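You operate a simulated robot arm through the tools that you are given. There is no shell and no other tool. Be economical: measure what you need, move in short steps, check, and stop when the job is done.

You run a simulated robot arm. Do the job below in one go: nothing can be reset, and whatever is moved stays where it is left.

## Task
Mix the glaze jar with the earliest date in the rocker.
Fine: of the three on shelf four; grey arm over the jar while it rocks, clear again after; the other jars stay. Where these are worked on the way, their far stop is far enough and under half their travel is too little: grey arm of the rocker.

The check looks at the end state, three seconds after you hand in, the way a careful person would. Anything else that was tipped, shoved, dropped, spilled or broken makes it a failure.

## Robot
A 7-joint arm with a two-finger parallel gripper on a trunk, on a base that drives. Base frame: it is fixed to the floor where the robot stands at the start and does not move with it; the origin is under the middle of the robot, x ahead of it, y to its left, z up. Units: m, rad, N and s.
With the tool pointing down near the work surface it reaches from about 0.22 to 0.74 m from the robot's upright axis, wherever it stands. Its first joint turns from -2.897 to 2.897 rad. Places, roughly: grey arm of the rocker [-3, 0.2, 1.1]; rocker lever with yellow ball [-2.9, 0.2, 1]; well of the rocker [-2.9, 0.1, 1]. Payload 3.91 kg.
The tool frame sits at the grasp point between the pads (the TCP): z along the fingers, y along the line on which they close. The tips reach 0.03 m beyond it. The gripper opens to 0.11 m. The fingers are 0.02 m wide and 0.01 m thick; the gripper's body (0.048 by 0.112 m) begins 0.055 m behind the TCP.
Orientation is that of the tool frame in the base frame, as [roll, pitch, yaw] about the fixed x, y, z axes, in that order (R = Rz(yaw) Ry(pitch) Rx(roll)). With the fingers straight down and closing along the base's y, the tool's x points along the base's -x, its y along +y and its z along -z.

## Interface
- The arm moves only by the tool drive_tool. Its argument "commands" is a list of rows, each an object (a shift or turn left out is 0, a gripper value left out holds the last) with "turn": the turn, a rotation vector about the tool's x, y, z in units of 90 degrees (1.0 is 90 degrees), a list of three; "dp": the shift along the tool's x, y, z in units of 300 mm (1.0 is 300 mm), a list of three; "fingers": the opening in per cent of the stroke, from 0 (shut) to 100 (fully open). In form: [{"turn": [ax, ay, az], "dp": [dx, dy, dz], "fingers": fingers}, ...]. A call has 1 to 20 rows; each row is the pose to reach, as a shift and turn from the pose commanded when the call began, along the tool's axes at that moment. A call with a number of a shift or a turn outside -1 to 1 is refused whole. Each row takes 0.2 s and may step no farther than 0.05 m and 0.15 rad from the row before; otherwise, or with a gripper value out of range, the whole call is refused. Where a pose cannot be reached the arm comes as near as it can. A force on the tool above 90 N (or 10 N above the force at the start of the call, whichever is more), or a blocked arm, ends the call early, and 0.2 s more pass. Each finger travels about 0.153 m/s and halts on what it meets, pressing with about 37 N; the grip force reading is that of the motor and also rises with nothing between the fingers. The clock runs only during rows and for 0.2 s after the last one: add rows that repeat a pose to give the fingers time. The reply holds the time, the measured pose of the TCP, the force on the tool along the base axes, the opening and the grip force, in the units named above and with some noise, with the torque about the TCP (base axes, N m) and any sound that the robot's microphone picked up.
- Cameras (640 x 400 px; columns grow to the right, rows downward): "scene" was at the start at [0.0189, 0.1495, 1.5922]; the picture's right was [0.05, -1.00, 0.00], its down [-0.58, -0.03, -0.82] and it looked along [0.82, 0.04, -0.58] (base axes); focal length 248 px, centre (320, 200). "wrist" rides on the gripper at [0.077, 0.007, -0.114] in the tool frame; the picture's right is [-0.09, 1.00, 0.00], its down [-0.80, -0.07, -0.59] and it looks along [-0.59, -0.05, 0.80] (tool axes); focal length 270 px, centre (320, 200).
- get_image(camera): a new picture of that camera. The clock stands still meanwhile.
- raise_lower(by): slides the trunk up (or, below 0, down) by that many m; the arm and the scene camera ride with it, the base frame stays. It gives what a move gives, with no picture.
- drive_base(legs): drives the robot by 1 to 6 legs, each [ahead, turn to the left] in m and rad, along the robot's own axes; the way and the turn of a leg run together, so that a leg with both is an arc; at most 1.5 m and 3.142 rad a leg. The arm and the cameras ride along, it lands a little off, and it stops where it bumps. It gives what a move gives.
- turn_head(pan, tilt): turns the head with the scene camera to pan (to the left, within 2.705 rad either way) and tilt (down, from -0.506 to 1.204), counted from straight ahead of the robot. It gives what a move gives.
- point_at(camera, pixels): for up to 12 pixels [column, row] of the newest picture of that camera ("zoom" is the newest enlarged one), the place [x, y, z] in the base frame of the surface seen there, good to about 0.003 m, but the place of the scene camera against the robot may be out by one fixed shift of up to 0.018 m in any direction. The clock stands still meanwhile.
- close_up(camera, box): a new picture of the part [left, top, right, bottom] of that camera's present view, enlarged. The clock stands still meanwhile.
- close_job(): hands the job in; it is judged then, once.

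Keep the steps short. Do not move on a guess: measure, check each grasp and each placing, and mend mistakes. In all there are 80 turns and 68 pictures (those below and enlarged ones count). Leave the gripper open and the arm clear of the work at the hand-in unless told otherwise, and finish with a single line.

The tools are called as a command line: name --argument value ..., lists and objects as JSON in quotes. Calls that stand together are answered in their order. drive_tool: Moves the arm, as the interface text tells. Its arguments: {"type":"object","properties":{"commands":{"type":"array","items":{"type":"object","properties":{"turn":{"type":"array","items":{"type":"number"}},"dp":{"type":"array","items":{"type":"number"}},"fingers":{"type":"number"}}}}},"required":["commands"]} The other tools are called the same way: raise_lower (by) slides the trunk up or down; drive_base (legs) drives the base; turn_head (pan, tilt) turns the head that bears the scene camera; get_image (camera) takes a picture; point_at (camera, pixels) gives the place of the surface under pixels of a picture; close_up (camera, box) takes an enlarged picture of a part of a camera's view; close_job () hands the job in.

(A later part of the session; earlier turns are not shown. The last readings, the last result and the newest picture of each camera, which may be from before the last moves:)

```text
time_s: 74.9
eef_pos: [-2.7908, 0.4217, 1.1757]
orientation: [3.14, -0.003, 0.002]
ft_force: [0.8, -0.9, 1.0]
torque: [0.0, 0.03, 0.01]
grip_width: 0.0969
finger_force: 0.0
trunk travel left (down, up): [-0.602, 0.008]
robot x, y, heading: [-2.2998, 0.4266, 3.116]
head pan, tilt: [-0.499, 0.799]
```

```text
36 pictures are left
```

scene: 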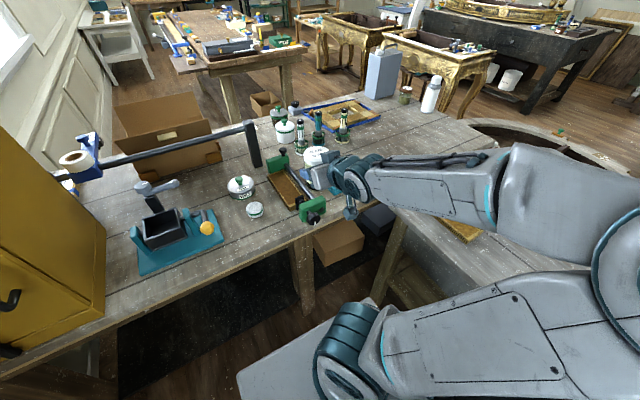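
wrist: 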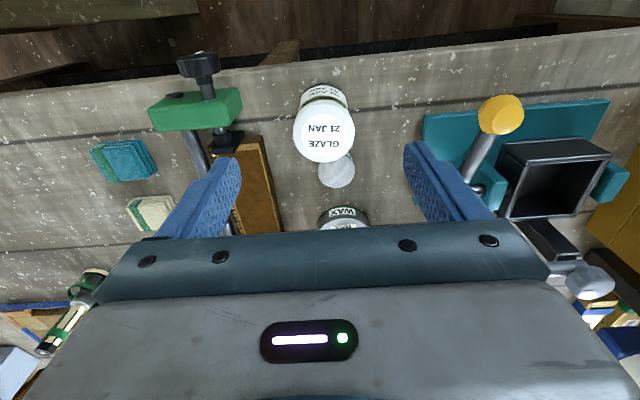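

Good overview. Measure the lid, cradle edges, ball and arm with the wrist camera.

point_at --camera "wrist" --pixels '[[294, 135], [355, 137], [324, 160], [324, 110], [325, 135], [336, 175], [240, 150], [348, 92]]'

point_at --camera "wrist" --pixels '[[500, 140], [592, 146], [585, 215], [508, 217], [545, 180], [545, 143], [500, 113], [485, 150], [600, 285], [548, 240], [615, 183], [495, 190]]'

close_up --camera "wrist" --box '[440, 80, 640, 300]'

```text
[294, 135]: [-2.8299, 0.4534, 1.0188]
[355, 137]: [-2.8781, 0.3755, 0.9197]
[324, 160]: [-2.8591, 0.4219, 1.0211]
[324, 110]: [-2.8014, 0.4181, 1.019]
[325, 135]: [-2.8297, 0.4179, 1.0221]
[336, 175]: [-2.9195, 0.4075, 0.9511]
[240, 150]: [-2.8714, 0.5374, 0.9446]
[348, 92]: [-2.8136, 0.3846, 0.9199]
```

```text
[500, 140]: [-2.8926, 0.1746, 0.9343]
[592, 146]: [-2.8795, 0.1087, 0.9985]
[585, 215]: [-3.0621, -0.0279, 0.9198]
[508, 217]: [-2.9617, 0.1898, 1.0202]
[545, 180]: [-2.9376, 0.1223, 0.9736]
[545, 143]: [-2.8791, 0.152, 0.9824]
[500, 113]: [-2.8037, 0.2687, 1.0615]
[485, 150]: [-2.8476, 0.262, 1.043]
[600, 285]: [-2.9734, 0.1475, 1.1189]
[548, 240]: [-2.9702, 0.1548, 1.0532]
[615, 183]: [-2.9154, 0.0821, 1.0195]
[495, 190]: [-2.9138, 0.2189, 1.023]
```

```text
1.82 times, centred on (540, 190) of wrist
```

zoom: 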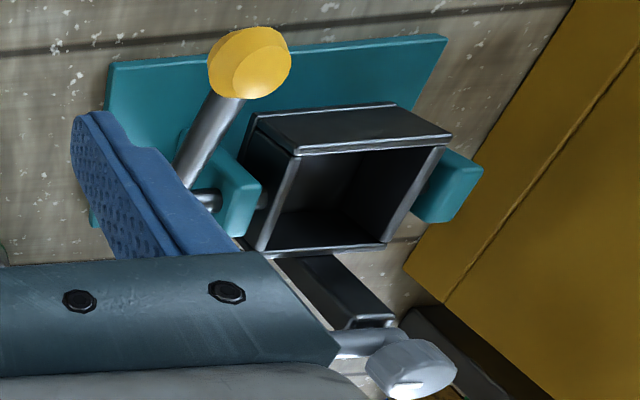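

Lid centre (-2.830, 0.420), top z 1.021. Move over it and descend to TCP z≈1.013.

drive_tool --commands '[{"dp": [-0.131, 0.004, 0]}, {"dp": [-0.131, 0.004, 0.15]}, {"dp": [-0.131, 0.004, 0.3]}, {"dp": [-0.131, 0.004, 0.4]}, {"dp": [-0.131, 0.004, 0.4]}]'

get_image --camera "wrist"

```text
time_s: 76.1
eef_pos: [-2.8319, 0.4201, 1.0561]
orientation: [3.14, -0.004, 0.001]
ft_force: [0.5, 0.4, 0.3]
torque: [-0.01, 0.0, 0.01]
grip_width: 0.0966
finger_force: 0.1
trunk travel left (down, up): [-0.602, 0.008]
robot x, y, heading: [-2.2988, 0.4281, 3.117]
head pan, tilt: [-0.499, 0.799]
```

```text
34 pictures are left
```

wrist: 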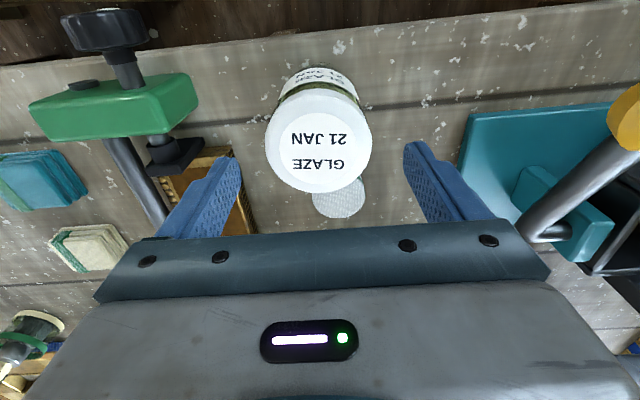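

Centred. Descend 43 mm and close.

drive_tool --commands '[{"dp": [0, 0, 0.075]}, {"dp": [0, 0, 0.143]}, {"dp": [0, 0, 0.143]}, {"dp": [0, 0, 0.143], "fingers": 65}, {"dp": [0, 0, 0.143], "fingers": 40}, {"dp": [0, 0, 0.143], "fingers": 30}, {"dp": [0, 0, 0.143], "fingers": 25}, {"dp": [0, 0, 0.143], "fingers": 25}]'

```text
time_s: 77.9
eef_pos: [-2.8304, 0.4192, 1.0126]
orientation: [3.141, -0.004, 0.002]
ft_force: [-0.7, 0.8, 0.3]
torque: [0.07, -0.01, -0.01]
grip_width: 0.0667
finger_force: 37.3
trunk travel left (down, up): [-0.602, 0.008]
robot x, y, heading: [-2.2981, 0.4272, 3.116]
head pan, tilt: [-0.499, 0.799]
```

Gripped at 0.0667. Lift 0.16 m.

drive_tool --commands '[{"dp": [0, 0, -0.1]}, {"dp": [0, 0, -0.2]}, {"dp": [0, 0, -0.35]}, {"dp": [0, 0, -0.5]}, {"dp": [0, 0, -0.6]}, {"dp": [0, 0, -0.6]}]'

get_image --camera "wrist"

```text
time_s: 79.3
eef_pos: [-2.8318, 0.4199, 1.1915]
orientation: [3.141, -0.004, 0.004]
ft_force: [1.0, 0.3, -3.1]
torque: [-0.01, 0.01, 0.01]
grip_width: 0.0668
finger_force: 36.7
trunk travel left (down, up): [-0.602, 0.008]
robot x, y, heading: [-2.2988, 0.4284, 3.115]
head pan, tilt: [-0.499, 0.799]
```

```text
33 pictures are left
```

wrist: 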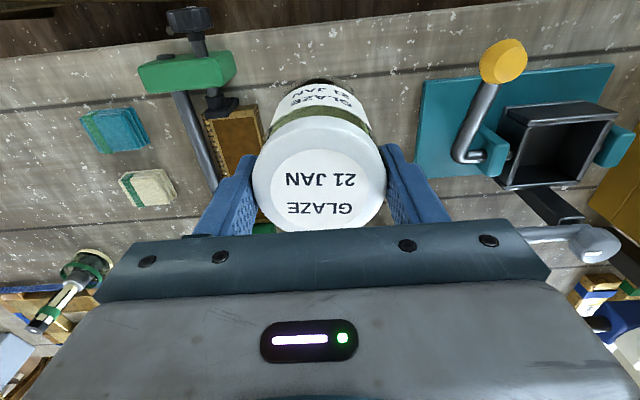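

Held (3.1 N). Reposition the base to about (-2.21, 0.25), backing off first so the jar stays clear of lever and cabinet.

drive_base --legs '[[-0.3, 0], [0, 0.7], [0.28, 0], [0, -0.675]]'

get_image --camera "wrist"

```text
time_s: 86.7
eef_pos: [-2.7484, 0.2235, 1.1908]
orientation: [3.139, -0.004, 0.022]
ft_force: [-0.1, -0.4, -3.2]
torque: [-0.02, 0.04, -0.01]
grip_width: 0.0668
finger_force: 37.0
trunk travel left (down, up): [-0.602, 0.008]
robot x, y, heading: [-2.212, 0.2406, 3.139]
head pan, tilt: [-0.499, 0.799]
```

```text
32 pictures are left
```

wrist: 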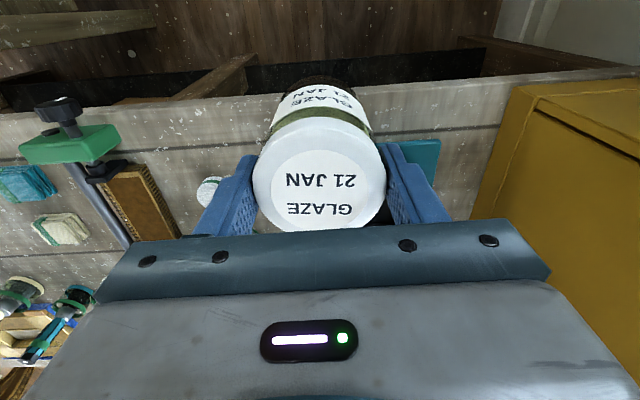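

Shift to y≈0.32 so the wrist camera sees the cradle beside the jar.

drive_tool --commands '[{"dp": [-0.04, -0.11, 0], "turn": [0, 0, 0.014]}, {"dp": [-0.08, -0.22, 0], "turn": [0, 0, 0.014]}, {"dp": [-0.133, -0.333, 0], "turn": [0, 0, 0.014]}, {"dp": [-0.133, -0.333, 0], "turn": [0, 0, 0.014]}]'

close_up --camera "wrist" --box '[380, 40, 640, 240]'

```text
time_s: 87.7
eef_pos: [-2.7903, 0.3228, 1.1911]
orientation: [3.139, -0.003, 0.002]
ft_force: [0.1, 0.1, -3.9]
torque: [-0.01, 0.0, -0.01]
grip_width: 0.0669
finger_force: 36.9
trunk travel left (down, up): [-0.602, 0.008]
robot x, y, heading: [-2.2182, 0.2424, 3.138]
head pan, tilt: [-0.499, 0.799]
```

```text
2.00 times, centred on (510, 140) of wrist
```

zoom: 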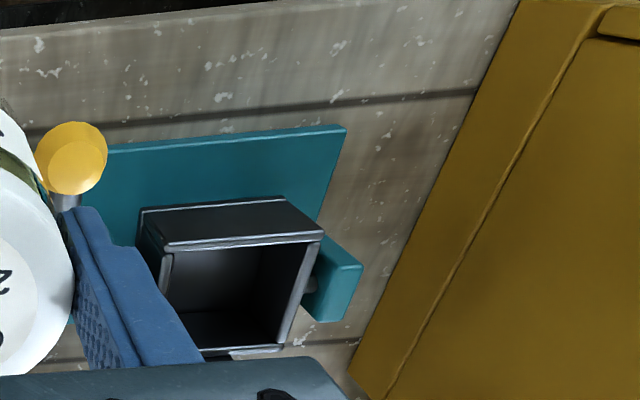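

point_at --camera "zoom" --pixels '[[240, 242], [200, 245], [297, 290], [302, 265], [291, 315], [250, 348], [265, 347], [166, 270], [163, 285], [240, 225], [230, 320], [215, 335]]'

point_at --camera "zoom" --pixels '[[240, 239], [240, 246], [292, 300], [300, 300], [245, 345], [245, 351], [162, 275], [170, 275], [255, 330], [200, 325], [240, 300], [318, 237]]'

```text
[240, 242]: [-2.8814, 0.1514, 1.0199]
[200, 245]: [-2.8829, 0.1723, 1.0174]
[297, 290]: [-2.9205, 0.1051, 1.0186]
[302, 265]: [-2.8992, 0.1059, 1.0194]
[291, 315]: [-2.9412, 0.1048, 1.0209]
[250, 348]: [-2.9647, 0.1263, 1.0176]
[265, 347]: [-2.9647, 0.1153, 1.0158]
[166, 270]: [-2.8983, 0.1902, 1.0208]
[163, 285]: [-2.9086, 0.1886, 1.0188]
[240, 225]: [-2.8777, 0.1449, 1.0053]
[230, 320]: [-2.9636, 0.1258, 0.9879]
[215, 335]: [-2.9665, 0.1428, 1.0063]
```

```text
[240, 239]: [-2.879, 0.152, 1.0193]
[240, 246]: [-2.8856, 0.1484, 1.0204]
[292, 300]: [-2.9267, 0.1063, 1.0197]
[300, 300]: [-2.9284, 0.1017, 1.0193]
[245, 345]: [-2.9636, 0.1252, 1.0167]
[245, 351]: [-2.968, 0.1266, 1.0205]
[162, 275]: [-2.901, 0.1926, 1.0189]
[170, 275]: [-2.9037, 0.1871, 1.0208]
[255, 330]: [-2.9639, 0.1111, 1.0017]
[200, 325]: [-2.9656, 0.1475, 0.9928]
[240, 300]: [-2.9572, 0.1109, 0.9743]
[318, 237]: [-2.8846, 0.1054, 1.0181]
```

Cradle inner: x -2.9636…-2.886, y 0.1065…0.187, rim z 1.0195. Raise the jar 45 mm, drive the base 0.1 m forward.

drive_tool --commands '[{"dp": [0, 0, -0.075]}, {"dp": [0, 0, -0.15]}, {"dp": [0, 0, -0.15]}]'

drive_base --legs '[[0.1, 0]]'

```text
time_s: 88.5
eef_pos: [-2.7892, 0.3217, 1.2368]
orientation: [-3.141, -0.003, 0.001]
ft_force: [-0.2, -0.6, -2.5]
torque: [0.01, 0.02, 0.02]
grip_width: 0.0671
finger_force: 37.8
trunk travel left (down, up): [-0.602, 0.008]
robot x, y, heading: [-2.2129, 0.2395, 3.142]
head pan, tilt: [-0.499, 0.799]
```

```text
time_s: 89.6
eef_pos: [-2.8945, 0.3229, 1.2367]
orientation: [3.141, -0.005, 0.0]
ft_force: [0.0, -0.1, -3.8]
torque: [0.03, -0.01, -0.03]
grip_width: 0.0669
finger_force: 37.3
trunk travel left (down, up): [-0.602, 0.008]
robot x, y, heading: [-2.3143, 0.2407, 3.134]
head pan, tilt: [-0.499, 0.799]
```

Move over the cradle centre (-2.923, 0.147) at this height.

drive_tool --commands '[{"dp": [-0.03, 0.147, 0]}, {"dp": [-0.05, 0.294, 0]}, {"dp": [-0.07, 0.44, 0]}, {"dp": [-0.095, 0.587, 0]}, {"dp": [-0.095, 0.587, 0]}]'

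turn_head --pan 0.1 --tilt 0.75

get_image --camera "wrist"

get_image --camera "scene"

```text
time_s: 90.8
eef_pos: [-2.9243, 0.146, 1.2349]
orientation: [3.14, -0.005, -0.004]
ft_force: [-0.7, 0.3, -3.8]
torque: [0.01, -0.01, 0.03]
grip_width: 0.0669
finger_force: 36.6
trunk travel left (down, up): [-0.602, 0.008]
robot x, y, heading: [-2.3175, 0.2418, 3.138]
head pan, tilt: [-0.499, 0.799]
```

```text
time_s: 91.8
eef_pos: [-2.9238, 0.145, 1.235]
orientation: [3.141, -0.005, -0.002]
ft_force: [0.4, -0.3, -4.3]
torque: [-0.04, -0.01, 0.0]
grip_width: 0.0669
finger_force: 37.1
trunk travel left (down, up): [-0.602, 0.008]
robot x, y, heading: [-2.3163, 0.2409, 3.133]
head pan, tilt: [0.099, 0.75]
```

```text
30 pictures are left
```

wrist: 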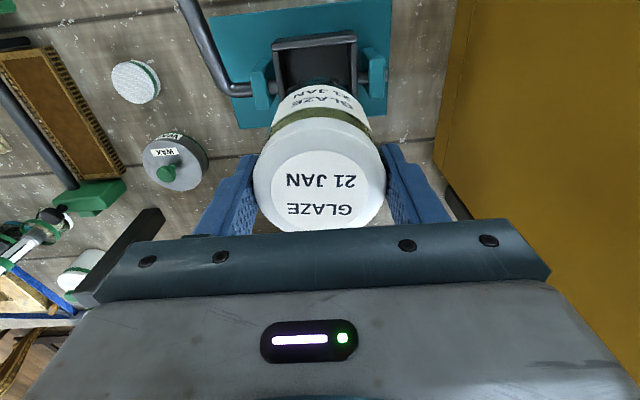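

```text
29 pictures are left
```

scene: 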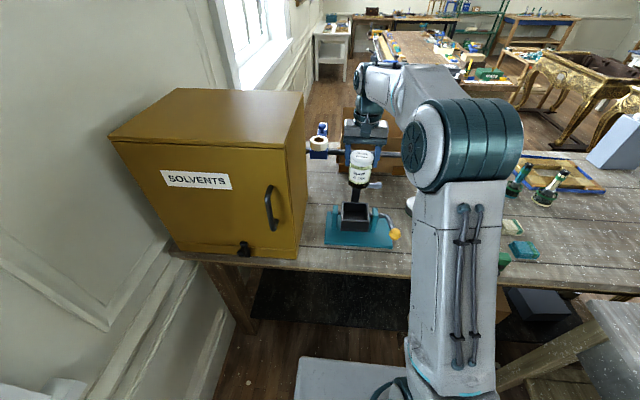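

Descend to jar bottom just above the rim (TCP 1.13), then check.

drive_tool --commands '[{"dp": [0, 0, 0.1]}, {"dp": [0, 0, 0.2]}, {"dp": [0, 0, 0.29]}, {"dp": [0, 0, 0.35]}, {"dp": [0, 0, 0.35]}]'

close_up --camera "scene" --box '[300, 130, 420, 260]'

get_image --camera "wrist"

```text
time_s: 93.0
eef_pos: [-2.9209, 0.1459, 1.1313]
orientation: [3.138, -0.002, -0.002]
ft_force: [-0.6, 0.6, -3.6]
torque: [0.03, 0.02, 0.0]
grip_width: 0.0669
finger_force: 37.3
trunk travel left (down, up): [-0.602, 0.008]
robot x, y, heading: [-2.3189, 0.2425, 3.135]
head pan, tilt: [0.099, 0.75]
```

```text
3.08 times, centred on (360, 195) of scene
```

zoom: 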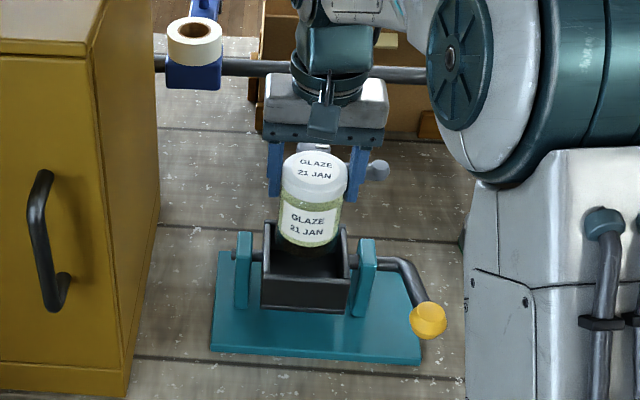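

```text
27 pictures are left
```

wrist: 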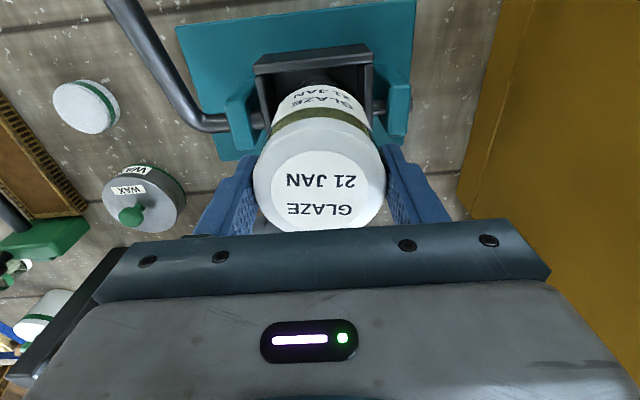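

point_at --camera "wrist" --pixels '[[320, 92], [275, 110], [368, 112], [315, 58], [372, 60], [260, 62], [256, 180], [384, 180], [320, 230], [320, 160]]'

```text
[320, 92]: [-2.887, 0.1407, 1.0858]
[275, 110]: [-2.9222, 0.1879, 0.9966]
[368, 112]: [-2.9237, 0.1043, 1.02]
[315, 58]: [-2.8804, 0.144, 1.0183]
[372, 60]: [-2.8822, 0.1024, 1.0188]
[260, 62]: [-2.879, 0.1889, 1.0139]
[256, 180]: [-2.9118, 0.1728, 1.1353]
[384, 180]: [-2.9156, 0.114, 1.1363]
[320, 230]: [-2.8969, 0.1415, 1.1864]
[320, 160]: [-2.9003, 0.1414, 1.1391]
```

Jar axis ≈ -2.9205; shift 4 mm back, then descend 50 mm into the well.

drive_tool --commands '[{"dp": [-0.0133, -0.003, 0]}, {"dp": [-0.0133, -0.003, 0.04]}, {"dp": [-0.0133, -0.003, 0.08]}, {"dp": [-0.0133, -0.003, 0.12]}, {"dp": [-0.0133, -0.003, 0.16]}, {"dp": [-0.0133, -0.003, 0.16]}]'

close_up --camera "scene" --box '[300, 130, 420, 260]'

```text
time_s: 94.4
eef_pos: [-2.9249, 0.1477, 1.0838]
orientation: [3.14, -0.005, 0.0]
ft_force: [-0.4, 0.3, -2.8]
torque: [-0.06, 0.0, -0.03]
grip_width: 0.0669
finger_force: 37.2
trunk travel left (down, up): [-0.602, 0.008]
robot x, y, heading: [-2.3181, 0.2434, 3.135]
head pan, tilt: [0.099, 0.75]
```

```text
3.08 times, centred on (360, 195) of scene
```

zoom: 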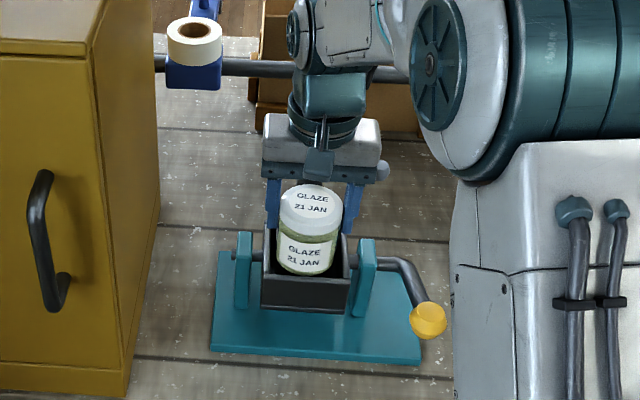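

It is entering cleanly. Lower in small steps.

drive_tool --commands '[{"dp": [0, 0, 0.015]}, {"dp": [0, 0, 0.03]}, {"dp": [0, 0, 0.04]}, {"dp": [0, 0, 0.04]}]'

```text
time_s: 95.4
eef_pos: [-2.9243, 0.147, 1.0721]
orientation: [3.141, -0.005, -0.001]
ft_force: [-0.3, 0.9, -3.5]
torque: [0.02, -0.02, 0.01]
grip_width: 0.0666
finger_force: 37.4
trunk travel left (down, up): [-0.602, 0.008]
robot x, y, heading: [-2.3143, 0.2405, 3.133]
head pan, tilt: [0.099, 0.75]
```

drive_tool --commands '[{"dp": [0, 0, 0.01]}, {"dp": [0, 0, 0.02]}, {"dp": [0, 0, 0.02]}]'

```text
time_s: 96.2
eef_pos: [-2.9242, 0.1483, 1.0678]
orientation: [3.139, 0.001, -0.001]
ft_force: [-2.2, 0.1, 19.3]
torque: [0.22, 0.11, 0.2]
grip_width: 0.0667
finger_force: 37.1
trunk travel left (down, up): [-0.602, 0.008]
robot x, y, heading: [-2.3189, 0.2385, 3.135]
head pan, tilt: [0.099, 0.75]
```

Floor contact (19 N at z 1.068, bottom ≈0.974). Ease up 2 mm, release, lift clear.

drive_tool --commands '[{"dp": [0, 0, -0.008]}, {"dp": [0, 0, -0.008]}, {"dp": [0, 0, -0.008], "fingers": 70}, {"dp": [0, 0, -0.008], "fingers": 80}, {"dp": [0, 0, -0.008], "fingers": 80}, {"dp": [0, 0, -0.1]}, {"dp": [0, 0, -0.2]}, {"dp": [0, 0, -0.3]}, {"dp": [0, 0, -0.4]}, {"dp": [0, 0, -0.4]}]'

close_up --camera "scene" --box '[300, 130, 420, 260]'

get_image --camera "wrist"

```text
time_s: 98.4
eef_pos: [-2.9259, 0.1488, 1.1852]
orientation: [3.14, -0.005, -0.003]
ft_force: [-1.1, 0.3, 0.1]
torque: [0.0, -0.03, 0.0]
grip_width: 0.0878
finger_force: 0.0
trunk travel left (down, up): [-0.602, 0.008]
robot x, y, heading: [-2.3162, 0.2417, 3.13]
head pan, tilt: [0.099, 0.75]
```

```text
3.08 times, centred on (360, 195) of scene
```

zoom: 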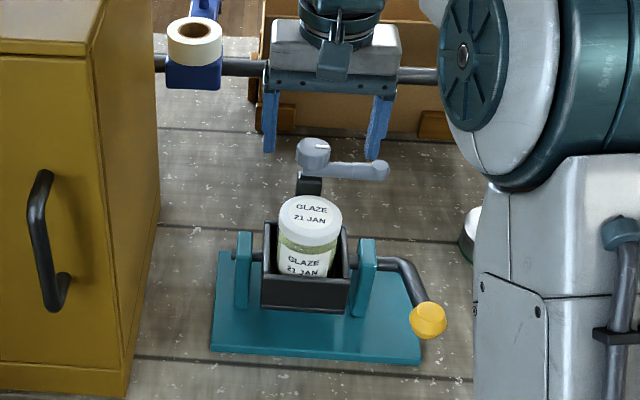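

```text
24 pictures are left
```

wrist: 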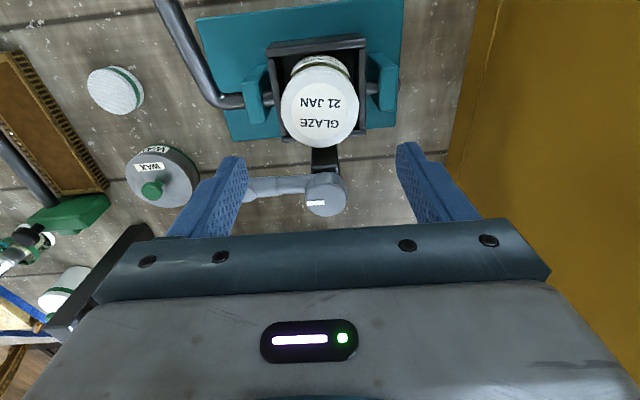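

Jar is seated. Now measure the grey arm: hub (325,195), tip (250,188), and jar top.

point_at --camera "wrist" --pixels '[[325, 195], [325, 180], [325, 212], [343, 195], [290, 188], [290, 181], [290, 195], [260, 188], [250, 182], [318, 110], [322, 160], [205, 75]]'

close_up --camera "scene" --box '[345, 165, 395, 205]'

point_at --camera "zoom" --pixels '[[150, 105], [300, 130], [300, 110], [300, 150], [400, 135], [430, 135], [400, 155], [175, 160], [200, 270]]'

```text
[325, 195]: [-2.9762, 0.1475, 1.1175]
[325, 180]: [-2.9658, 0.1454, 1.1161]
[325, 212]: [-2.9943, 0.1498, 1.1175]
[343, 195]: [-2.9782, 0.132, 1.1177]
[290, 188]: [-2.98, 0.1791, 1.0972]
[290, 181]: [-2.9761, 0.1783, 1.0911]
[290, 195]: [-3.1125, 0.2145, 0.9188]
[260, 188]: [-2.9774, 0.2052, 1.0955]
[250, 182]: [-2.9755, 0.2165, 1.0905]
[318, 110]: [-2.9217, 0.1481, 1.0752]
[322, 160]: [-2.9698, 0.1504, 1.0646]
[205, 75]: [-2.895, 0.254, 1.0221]
```

```text
10.00 times, centred on (370, 185) of scene
```

zoom: 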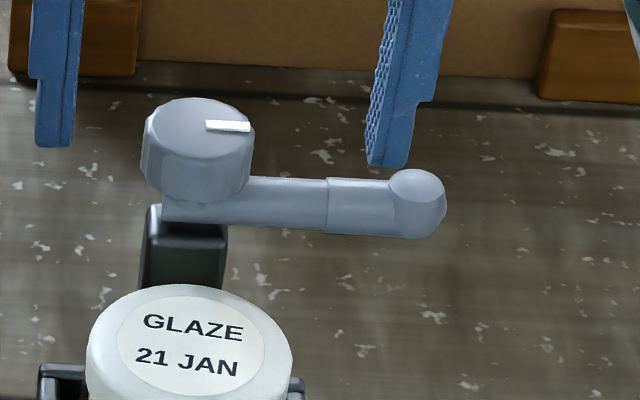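

```text
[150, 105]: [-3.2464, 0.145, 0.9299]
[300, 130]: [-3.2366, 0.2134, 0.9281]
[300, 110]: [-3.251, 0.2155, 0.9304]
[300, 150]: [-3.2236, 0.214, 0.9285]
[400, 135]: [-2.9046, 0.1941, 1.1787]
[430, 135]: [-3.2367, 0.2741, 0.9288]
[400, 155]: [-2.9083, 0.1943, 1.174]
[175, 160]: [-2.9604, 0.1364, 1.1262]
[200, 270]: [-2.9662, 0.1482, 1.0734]
```

Hub centre (-2.981, 0.147), rod z≈1.083–1.097, tip at y≈0.22; jar top 1.0755. I'll push the arm with closed fingers. Close, and drive 0.07 forward for reach.

drive_tool --commands '[{"fingers": 30}, {"fingers": 0}, {"fingers": 0}, {"fingers": 0}]'

drive_base --legs '[[0.07, 0]]'

```text
time_s: 99.4
eef_pos: [-2.9249, 0.1484, 1.1848]
orientation: [3.14, -0.004, 0.0]
ft_force: [-0.3, -0.3, 0.6]
torque: [-0.01, -0.04, 0.0]
grip_width: 0.0
finger_force: 36.8
trunk travel left (down, up): [-0.602, 0.008]
robot x, y, heading: [-2.3213, 0.2431, 3.13]
head pan, tilt: [0.099, 0.75]
```

```text
time_s: 100.4
eef_pos: [-2.9958, 0.148, 1.1835]
orientation: [3.141, -0.005, 0.0]
ft_force: [0.4, -0.2, -0.8]
torque: [-0.03, -0.03, 0.01]
grip_width: 0.0
finger_force: 36.6
trunk travel left (down, up): [-0.602, 0.008]
robot x, y, heading: [-2.3905, 0.2391, 3.136]
head pan, tilt: [0.099, 0.75]
```

Move behind the rod at (-3.013, 0.199), then down to TCP z 1.113.

drive_tool --commands '[{"dp": [-0.03, -0.085, 0]}, {"dp": [-0.057, -0.17, 0]}, {"dp": [-0.057, -0.17, 0]}, {"dp": [-0.057, -0.17, 0.12]}, {"dp": [-0.057, -0.17, 0.235]}, {"dp": [-0.057, -0.17, 0.235]}]'

get_image --camera "wrist"

close_up --camera "scene" --box '[280, 130, 440, 260]'

```text
time_s: 101.8
eef_pos: [-3.0103, 0.1997, 1.1138]
orientation: [3.139, -0.003, -0.002]
ft_force: [0.6, 0.3, 0.8]
torque: [-0.01, -0.01, 0.0]
grip_width: 0.0
finger_force: 37.3
trunk travel left (down, up): [-0.602, 0.008]
robot x, y, heading: [-2.3858, 0.2444, 3.139]
head pan, tilt: [0.099, 0.75]
```

```text
22 pictures are left
```

wrist: 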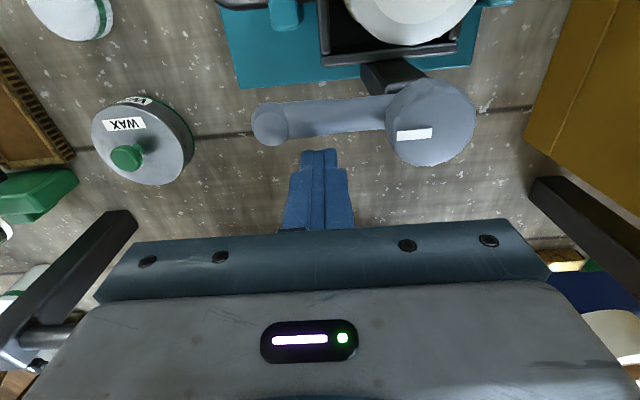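

```text
3.08 times, centred on (360, 195) of scene
```

zoom: 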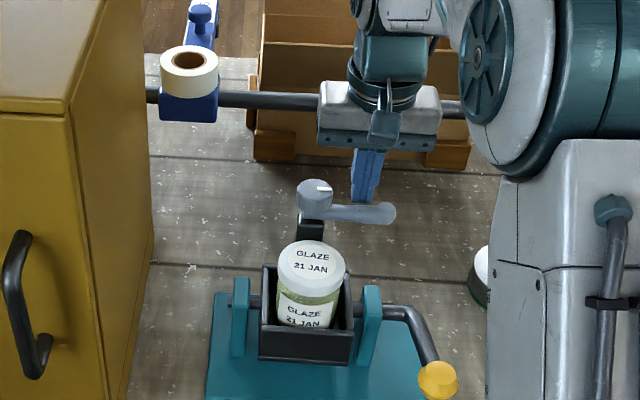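

Finger is right behind the rod. Push the first 30° of arc.

drive_tool --commands '[{"dp": [0.025, 0, 0]}, {"dp": [0.045, 0, 0]}, {"dp": [0.06, -0.003, 0]}, {"dp": [0.076, -0.006, 0]}, {"dp": [0.092, -0.007, 0]}, {"dp": [0.1077, -0.007, 0]}, {"dp": [0.122, -0.006, 0]}, {"dp": [0.1377, -0.004, 0]}]'

close_up --camera "scene" --box '[280, 130, 440, 260]'

```text
time_s: 103.6
eef_pos: [-2.9703, 0.2004, 1.1138]
orientation: [3.139, -0.004, -0.001]
ft_force: [-0.2, 0.0, -0.7]
torque: [-0.01, 0.0, 0.01]
grip_width: 0.0
finger_force: 37.3
trunk travel left (down, up): [-0.602, 0.008]
robot x, y, heading: [-2.3881, 0.2396, 3.133]
head pan, tilt: [0.099, 0.75]
```

```text
3.08 times, centred on (360, 195) of scene
```

zoom: 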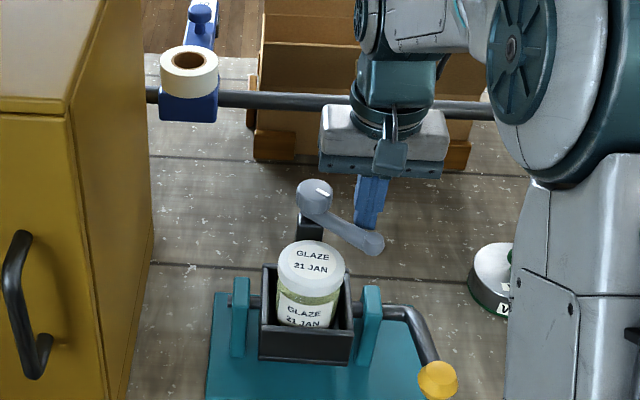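

The arm swings freely. Continue the arc to over the jar.

drive_tool --commands '[{"dp": [0.015, 0.003, 0]}, {"dp": [0.03, 0.007, 0]}, {"dp": [0.045, 0.014, 0]}, {"dp": [0.059, 0.022, 0]}, {"dp": [0.072, 0.03, 0]}, {"dp": [0.084, 0.04, 0]}, {"dp": [0.096, 0.053, 0]}, {"dp": [0.108, 0.066, 0]}, {"dp": [0.117, 0.08, 0]}, {"dp": [0.125, 0.093, 0]}, {"dp": [0.132, 0.108, 0]}, {"dp": [0.138, 0.122, 0]}]'

close_up --camera "scene" --box '[280, 130, 440, 260]'

```text
time_s: 106.2
eef_pos: [-2.9279, 0.1658, 1.1135]
orientation: [-3.141, -0.004, -0.002]
ft_force: [-1.3, 5.4, 1.5]
torque: [0.13, 0.01, 0.03]
grip_width: 0.0
finger_force: 36.4
trunk travel left (down, up): [-0.602, 0.008]
robot x, y, heading: [-2.3872, 0.2434, 3.139]
head pan, tilt: [0.099, 0.75]
```

```text
3.08 times, centred on (360, 195) of scene
```

zoom: 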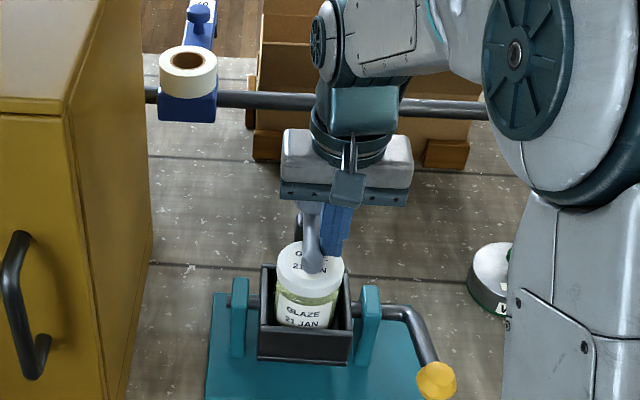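

5.4 N reaction: arm at its stop, over the jar. Back off in +y, rise, and move to view the yellow ball.

drive_tool --commands '[{"dp": [0, -0.05, 0]}, {"dp": [0, -0.08, 0]}, {"dp": [0, -0.08, -0.12]}, {"dp": [0, -0.08, -0.25]}, {"dp": [0.15, -0.15, -0.25]}, {"dp": [0.3, -0.25, -0.25]}, {"dp": [0.45, -0.32, -0.25]}, {"dp": [0.45, -0.32, -0.25], "fingers": 60}, {"dp": [0.45, -0.32, -0.25], "fingers": 60}]'

get_image --camera "wrist"

close_up --camera "scene" --box '[280, 130, 440, 260]'

```text
refused: row 6 steps farther than a row can; nothing moved
```

```text
18 pictures are left
```

wrist: 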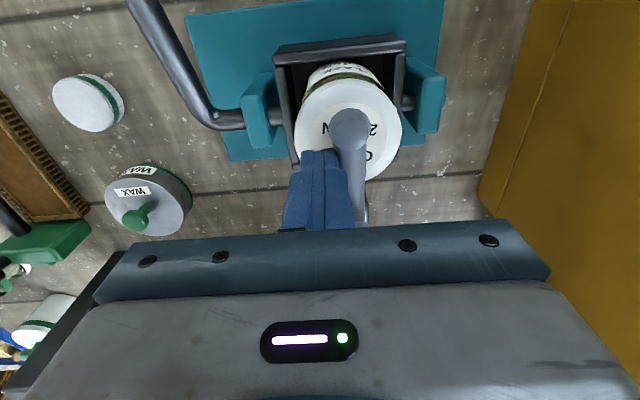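

```text
3.08 times, centred on (360, 195) of scene
```

zoom: 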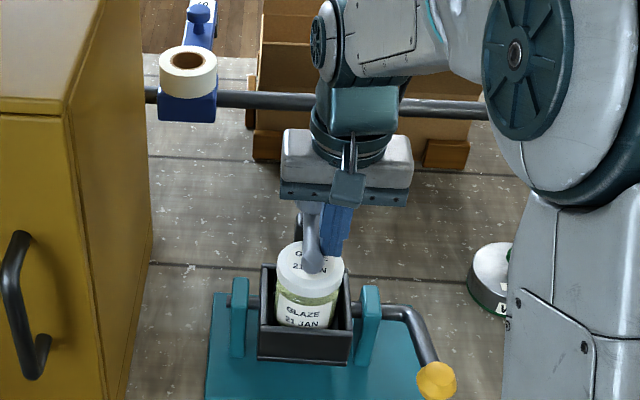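

Refused for step size; repeat with shorter rows.

drive_tool --commands '[{"dp": [0, -0.05, 0]}, {"dp": [0, -0.08, 0]}, {"dp": [0, -0.08, -0.12]}, {"dp": [0, -0.08, -0.25]}, {"dp": [0.12, -0.13, -0.25]}, {"dp": [0.24, -0.19, -0.25]}, {"dp": [0.36, -0.25, -0.25]}, {"dp": [0.45, -0.32, -0.25]}, {"dp": [0.45, -0.32, -0.25], "fingers": 60}, {"dp": [0.45, -0.32, -0.25], "fingers": 60}]'

get_image --camera "wrist"

```text
time_s: 108.4
eef_pos: [-2.7943, 0.2596, 1.1907]
orientation: [-3.141, -0.004, -0.001]
ft_force: [-1.0, 0.1, -0.2]
torque: [0.0, 0.01, -0.03]
grip_width: 0.066
finger_force: 0.1
trunk travel left (down, up): [-0.602, 0.008]
robot x, y, heading: [-2.3823, 0.2409, 3.138]
head pan, tilt: [0.099, 0.75]
```

```text
16 pictures are left
```

wrist: 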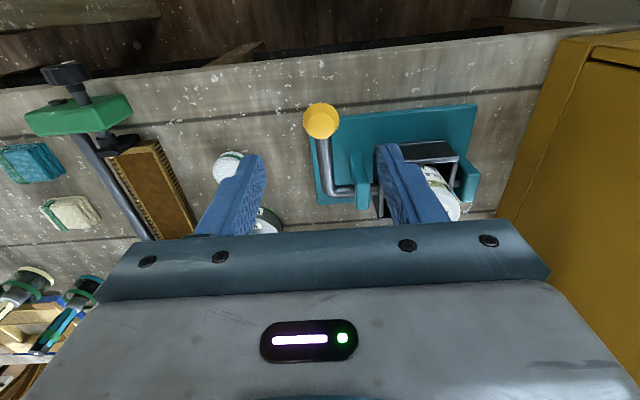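

Measure the ball at (321,121), its rim, and the lever rod.

point_at --camera "wrist" --pixels '[[321, 121], [306, 121], [337, 121], [321, 107], [321, 136], [325, 150], [329, 170], [340, 188], [360, 190], [445, 200]]'

```text
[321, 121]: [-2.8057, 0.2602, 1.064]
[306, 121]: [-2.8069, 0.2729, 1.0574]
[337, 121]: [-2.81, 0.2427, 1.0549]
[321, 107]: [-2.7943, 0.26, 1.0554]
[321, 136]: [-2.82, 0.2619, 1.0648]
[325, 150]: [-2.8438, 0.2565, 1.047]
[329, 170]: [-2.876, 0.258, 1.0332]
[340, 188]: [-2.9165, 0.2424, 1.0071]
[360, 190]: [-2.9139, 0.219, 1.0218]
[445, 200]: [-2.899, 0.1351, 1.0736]
```

Ball centre ≈(-2.806, 0.2585, 1.049), pivot ≈(-2.923, ·, 1.005). Descend onto it and grip.

drive_tool --commands '[{"dp": [-0.04, 0.004, 0.1]}, {"dp": [-0.04, 0.004, 0.2]}, {"dp": [-0.04, 0.004, 0.3]}, {"dp": [-0.04, 0.004, 0.4]}, {"dp": [-0.04, 0.004, 0.469]}, {"dp": [-0.04, 0.004, 0.469]}, {"dp": [-0.04, 0.004, 0.469], "fingers": 40}, {"dp": [-0.04, 0.004, 0.469], "fingers": 20}, {"dp": [-0.04, 0.004, 0.469], "fingers": 20}]'

get_image --camera "wrist"

```text
time_s: 110.4
eef_pos: [-2.8066, 0.2604, 1.0483]
orientation: [3.141, -0.003, -0.002]
ft_force: [0.6, 6.6, -2.4]
torque: [0.14, -0.04, -0.13]
grip_width: 0.0356
finger_force: 44.9
trunk travel left (down, up): [-0.602, 0.008]
robot x, y, heading: [-2.3886, 0.2445, 3.136]
head pan, tilt: [0.099, 0.75]
```

```text
15 pictures are left
```

wrist: 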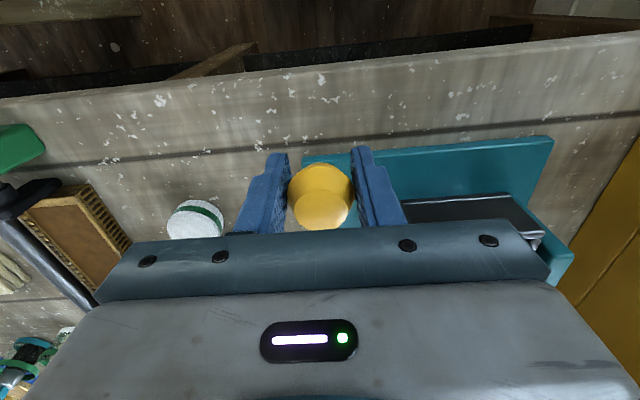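

Ball gripped (0.0356). Try the lever down ~12° along its arc.

drive_tool --commands '[{"dp": [0.004, -0.003, 0.012]}, {"dp": [0.008, -0.004, 0.025]}, {"dp": [0.013, -0.004, 0.038]}, {"dp": [0.016, -0.004, 0.053]}, {"dp": [0.02, -0.004, 0.07]}, {"dp": [0.023, -0.004, 0.085]}]'

close_up --camera "scene" --box '[280, 130, 440, 260]'

```text
time_s: 111.8
eef_pos: [-2.7983, 0.2604, 1.0249]
orientation: [3.141, -0.003, 0.001]
ft_force: [-8.4, 6.2, 8.6]
torque: [-0.01, 1.27, 0.0]
grip_width: 0.0359
finger_force: 44.4
trunk travel left (down, up): [-0.602, 0.008]
robot x, y, heading: [-2.3869, 0.2394, 3.137]
head pan, tilt: [0.099, 0.75]
```

```text
3.08 times, centred on (360, 195) of scene
```

zoom: 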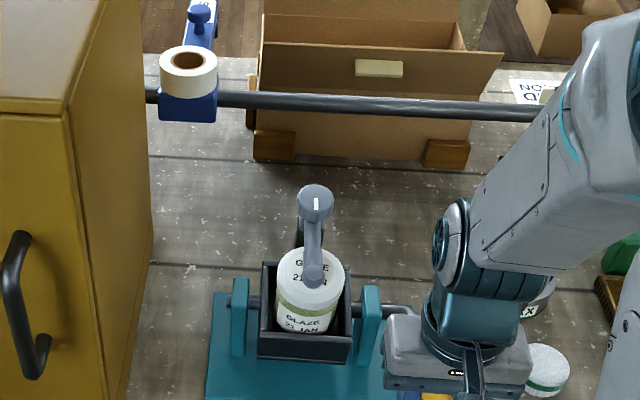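

Cradle rocks toward the robot, modest force. Continue down ~14° more, then come back.

drive_tool --commands '[{"dp": [0.002, 0, 0.02]}, {"dp": [0.003, 0, 0.04]}, {"dp": [0.004, 0, 0.06]}, {"dp": [0.004, 0, 0.08]}, {"dp": [0.003, 0, 0.1]}, {"dp": [0.003, 0, 0.1]}]'

```text
time_s: 113.2
eef_pos: [-2.7962, 0.2599, 0.9935]
orientation: [3.139, -0.005, -0.002]
ft_force: [8.7, 10.2, 8.6]
torque: [-0.02, 1.13, -0.14]
grip_width: 0.0356
finger_force: 44.8
trunk travel left (down, up): [-0.602, 0.008]
robot x, y, heading: [-2.3844, 0.2437, 3.136]
head pan, tilt: [0.099, 0.75]
```

No stop yet; swing the lever up through level to ~+20° the other way.

drive_tool --commands '[{"dp": [0, 0, -0.05]}, {"dp": [-0.003, 0, -0.1]}, {"dp": [-0.013, 0, -0.143]}, {"dp": [-0.027, 0, -0.185]}, {"dp": [-0.047, 0, -0.231]}, {"dp": [-0.07, 0, -0.269]}, {"dp": [-0.097, 0, -0.304]}, {"dp": [-0.097, 0, -0.304]}]'

close_up --camera "scene" --box '[280, 130, 440, 260]'

```text
time_s: 115.0
eef_pos: [-2.8295, 0.2571, 1.086]
orientation: [3.14, -0.001, 0.001]
ft_force: [-0.9, 0.3, -0.9]
torque: [0.01, 0.08, 0.05]
grip_width: 0.0223
finger_force: 0.1
trunk travel left (down, up): [-0.602, 0.008]
robot x, y, heading: [-2.3863, 0.2454, 3.143]
head pan, tilt: [0.099, 0.75]
```

```text
3.08 times, centred on (360, 195) of scene
```

zoom: 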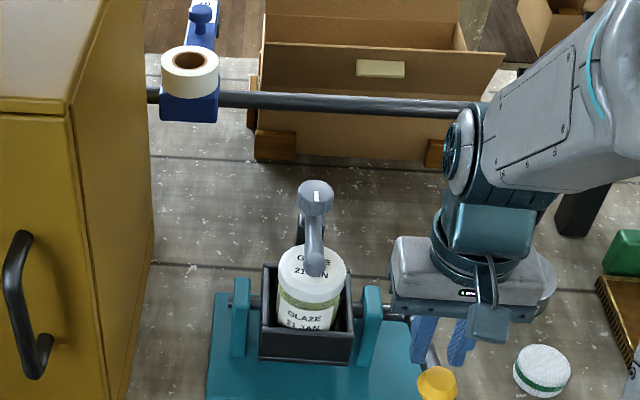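

The grip slipped off at the level position, seemingly a stop there; lever travel is downward. Rise, open, and re-measure.

drive_tool --commands '[{"dp": [0, 0, -0.1]}, {"dp": [0, 0, -0.25]}, {"dp": [0.06, 0, -0.35], "fingers": 60}, {"dp": [0.11, 0, -0.35], "fingers": 60}, {"dp": [0.11, 0, -0.35], "fingers": 60}]'

get_image --camera "wrist"

point_at --camera "wrist" --pixels '[[321, 121], [306, 121], [337, 121], [321, 107], [321, 136], [325, 150], [329, 170], [340, 188], [445, 200], [430, 145]]'

```text
time_s: 116.2
eef_pos: [-2.7947, 0.2604, 1.1897]
orientation: [3.139, -0.006, 0.001]
ft_force: [-0.4, 0.2, -0.3]
torque: [-0.01, 0.0, 0.0]
grip_width: 0.0658
finger_force: 0.0
trunk travel left (down, up): [-0.602, 0.008]
robot x, y, heading: [-2.3871, 0.2415, 3.143]
head pan, tilt: [0.099, 0.75]
```

```text
12 pictures are left
```

wrist: 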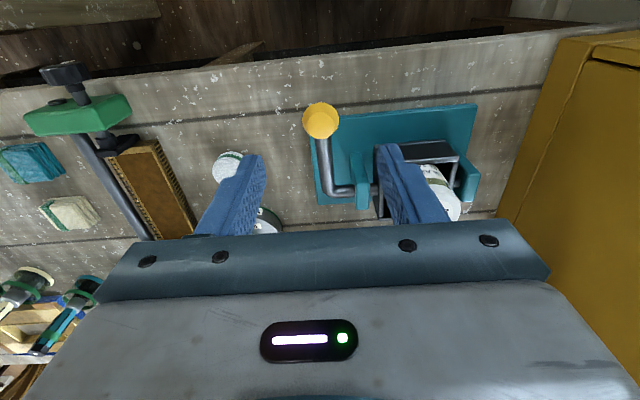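

```text
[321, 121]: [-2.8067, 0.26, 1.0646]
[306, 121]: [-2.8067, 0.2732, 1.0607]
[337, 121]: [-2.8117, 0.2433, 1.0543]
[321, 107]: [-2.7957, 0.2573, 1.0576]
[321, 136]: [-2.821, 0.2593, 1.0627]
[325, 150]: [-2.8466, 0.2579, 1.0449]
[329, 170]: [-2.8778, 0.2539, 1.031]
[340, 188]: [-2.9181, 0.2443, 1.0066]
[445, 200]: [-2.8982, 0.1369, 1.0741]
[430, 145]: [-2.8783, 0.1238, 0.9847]
```

Ball returned to its rest place by itself (spring-back). I'll press it with closed fingers from above: one stroke to about -15°.

drive_tool --commands '[{"dp": [-0.018, 0.003, 0], "fingers": 0}, {"dp": [-0.018, 0.003, 0.1], "fingers": 0}, {"dp": [-0.018, 0.003, 0.2], "fingers": 0}, {"dp": [-0.018, 0.003, 0.28], "fingers": 0}, {"dp": [-0.018, 0.003, 0.32]}, {"dp": [-0.018, 0.003, 0.36]}, {"dp": [-0.018, 0.003, 0.4]}, {"dp": [-0.018, 0.003, 0.44]}, {"dp": [-0.018, 0.003, 0.48]}, {"dp": [-0.018, 0.003, 0.52]}, {"dp": [-0.018, 0.003, 0.55]}, {"dp": [-0.018, 0.003, 0.567]}, {"dp": [-0.018, 0.003, 0.567]}]'

close_up --camera "scene" --box '[280, 130, 440, 260]'

```text
time_s: 119.0
eef_pos: [-2.7997, 0.2582, 1.0228]
orientation: [-3.141, 0.004, -0.001]
ft_force: [-3.2, -1.3, 35.3]
torque: [0.0, 0.31, -0.09]
grip_width: 0.0
finger_force: 37.2
trunk travel left (down, up): [-0.602, 0.008]
robot x, y, heading: [-2.3869, 0.2431, 3.132]
head pan, tilt: [0.099, 0.75]
```

```text
3.08 times, centred on (360, 195) of scene
```

zoom: 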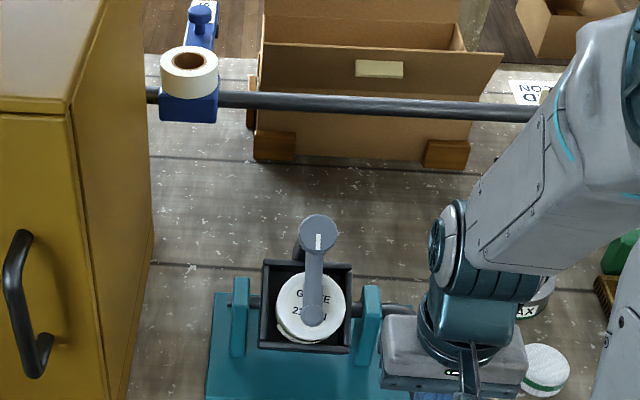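

35 N: the lever's stop, cradle tilted ~35° with the jar held under the arm. Do repeated strokes: release to rest and press to the stop.

drive_tool --commands '[{"dp": [0, 0, -0.1]}, {"dp": [0, 0, -0.2]}, {"dp": [0, 0, -0.27]}, {"dp": [0, 0, -0.27]}, {"dp": [0, 0, -0.2]}, {"dp": [0, 0, -0.1]}, {"dp": [0, 0, -0.008]}, {"dp": [0, 0, -0.008]}, {"dp": [0, 0, -0.1]}, {"dp": [0, 0, -0.2]}, {"dp": [0, 0, -0.27]}, {"dp": [0, 0, -0.27]}, {"dp": [0, 0, -0.2]}, {"dp": [0, 0, -0.1]}, {"dp": [0, 0, -0.008]}, {"dp": [0, 0, -0.008]}, {"dp": [0, 0, -0.1]}, {"dp": [0, 0, -0.2]}, {"dp": [0, 0, -0.27]}, {"dp": [0, 0, -0.27]}]'

close_up --camera "scene" --box '[280, 130, 440, 260]'

```text
time_s: 123.2
eef_pos: [-2.8003, 0.2585, 1.1009]
orientation: [3.139, -0.004, -0.001]
ft_force: [0.3, -0.2, -0.6]
torque: [0.0, 0.0, 0.03]
grip_width: 0.0
finger_force: 36.6
trunk travel left (down, up): [-0.602, 0.008]
robot x, y, heading: [-2.3909, 0.2387, 3.134]
head pan, tilt: [0.099, 0.75]
```

```text
3.08 times, centred on (360, 195) of scene
```

zoom: 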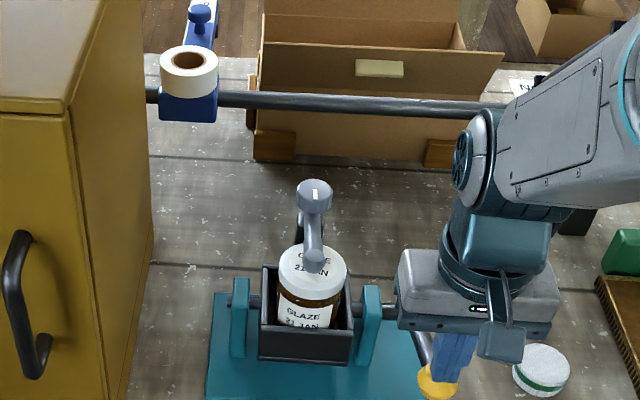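

The glaze turned from green-over-black to uniform brown: mixed, and the cradle is level again. Now take the fingers to the arm's -y side (-2.929, 0.107) to push it back.

drive_tool --commands '[{"dp": [0, 0, -0.12]}, {"dp": [0, 0, -0.24]}, {"dp": [0, 0, -0.33]}, {"dp": [-0.086, 0.1, -0.33]}, {"dp": [-0.172, 0.2, -0.33]}, {"dp": [-0.258, 0.3, -0.33]}, {"dp": [-0.344, 0.4, -0.33]}, {"dp": [-0.43, 0.505, -0.33]}, {"dp": [-0.43, 0.505, -0.33]}, {"dp": [-0.43, 0.505, -0.18]}, {"dp": [-0.43, 0.505, -0.08]}, {"dp": [-0.43, 0.505, -0.04]}, {"dp": [-0.43, 0.505, -0.04]}]'

get_image --camera "wrist"

```text
time_s: 126.0
eef_pos: [-2.9304, 0.1071, 1.1124]
orientation: [3.14, -0.003, -0.002]
ft_force: [-0.1, 0.3, -0.1]
torque: [-0.01, 0.01, 0.03]
grip_width: 0.0
finger_force: 37.0
trunk travel left (down, up): [-0.602, 0.008]
robot x, y, heading: [-2.389, 0.2429, 3.138]
head pan, tilt: [0.099, 0.75]
```

```text
9 pictures are left
```

wrist: 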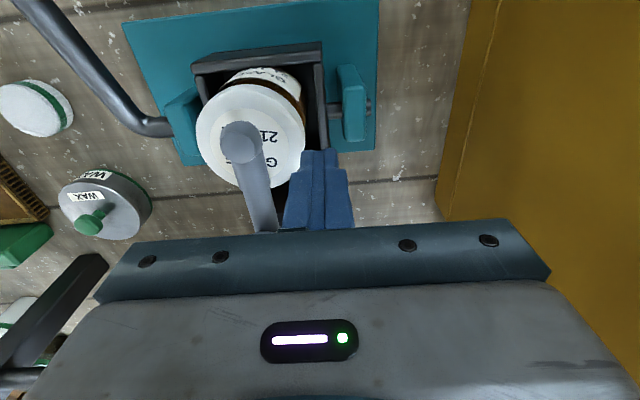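

Finger beside the rod over the clear side. Push the arm back along the arc to 90°.

drive_tool --commands '[{"dp": [0.002, -0.04, 0]}, {"dp": [0.003, -0.077, 0]}, {"dp": [0.009, -0.108, 0]}, {"dp": [0.013, -0.139, 0]}, {"dp": [0.009, -0.17, 0]}, {"dp": [0, -0.201, 0]}, {"dp": [-0.016, -0.229, 0]}, {"dp": [-0.034, -0.255, 0]}, {"dp": [-0.058, -0.276, 0]}, {"dp": [-0.084, -0.294, 0]}, {"dp": [-0.1, -0.302, 0]}, {"dp": [-0.113, -0.307, 0]}, {"dp": [-0.113, -0.307, 0]}]'

get_image --camera "wrist"

```text
time_s: 128.8
eef_pos: [-2.9631, 0.2007, 1.1135]
orientation: [3.14, -0.005, -0.001]
ft_force: [0.2, 0.5, -0.8]
torque: [0.02, -0.04, -0.01]
grip_width: 0.0
finger_force: 36.4
trunk travel left (down, up): [-0.602, 0.008]
robot x, y, heading: [-2.3862, 0.2419, 3.138]
head pan, tilt: [0.099, 0.75]
```

```text
8 pictures are left
```

wrist: 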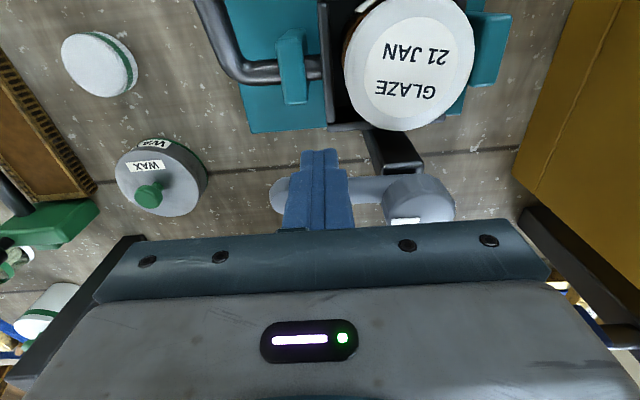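

Arm is clear, about at its original position. Nudge 4 mm more to its stop, then rise, open and retreat.

drive_tool --commands '[{"dp": [-0.008, 0, 0]}, {"dp": [-0.014, 0, 0]}, {"dp": [0.01, 0, 0]}, {"dp": [0.03, 0, -0.1]}, {"dp": [0.03, 0, -0.25]}, {"dp": [0.03, 0, -0.4]}, {"dp": [0.18, 0, -0.4], "fingers": 50}, {"dp": [0.33, 0, -0.4], "fingers": 100}, {"dp": [0.48, 0, -0.4], "fingers": 100}, {"dp": [0.63, 0, -0.4], "fingers": 100}, {"dp": [0.63, 0, -0.4], "fingers": 100}]'

drive_base --legs '[[-0.25, 0]]'

get_image --camera "scene"

```text
time_s: 131.2
eef_pos: [-2.7736, 0.198, 1.2309]
orientation: [3.14, -0.005, 0.002]
ft_force: [-0.8, 0.8, -0.6]
torque: [-0.02, 0.01, 0.0]
grip_width: 0.11
finger_force: 0.0
trunk travel left (down, up): [-0.602, 0.008]
robot x, y, heading: [-2.3906, 0.2413, 3.133]
head pan, tilt: [0.099, 0.75]
```

```text
time_s: 133.0
eef_pos: [-2.5286, 0.1983, 1.2324]
orientation: [3.139, -0.004, -0.002]
ft_force: [0.6, -0.7, 0.6]
torque: [-0.03, 0.0, -0.02]
grip_width: 0.11
finger_force: 0.0
trunk travel left (down, up): [-0.602, 0.008]
robot x, y, heading: [-2.1407, 0.239, 3.135]
head pan, tilt: [0.099, 0.75]
```

```text
7 pictures are left
```

scene: 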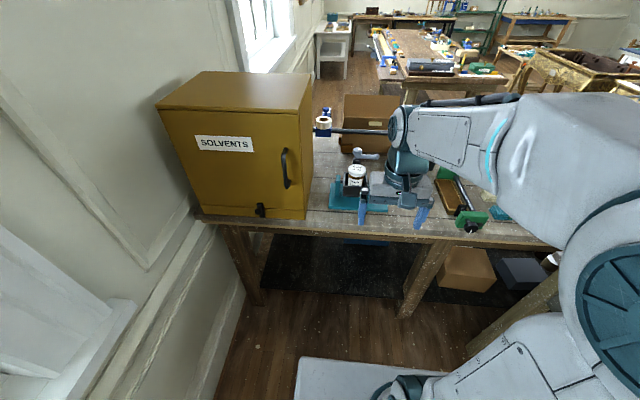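

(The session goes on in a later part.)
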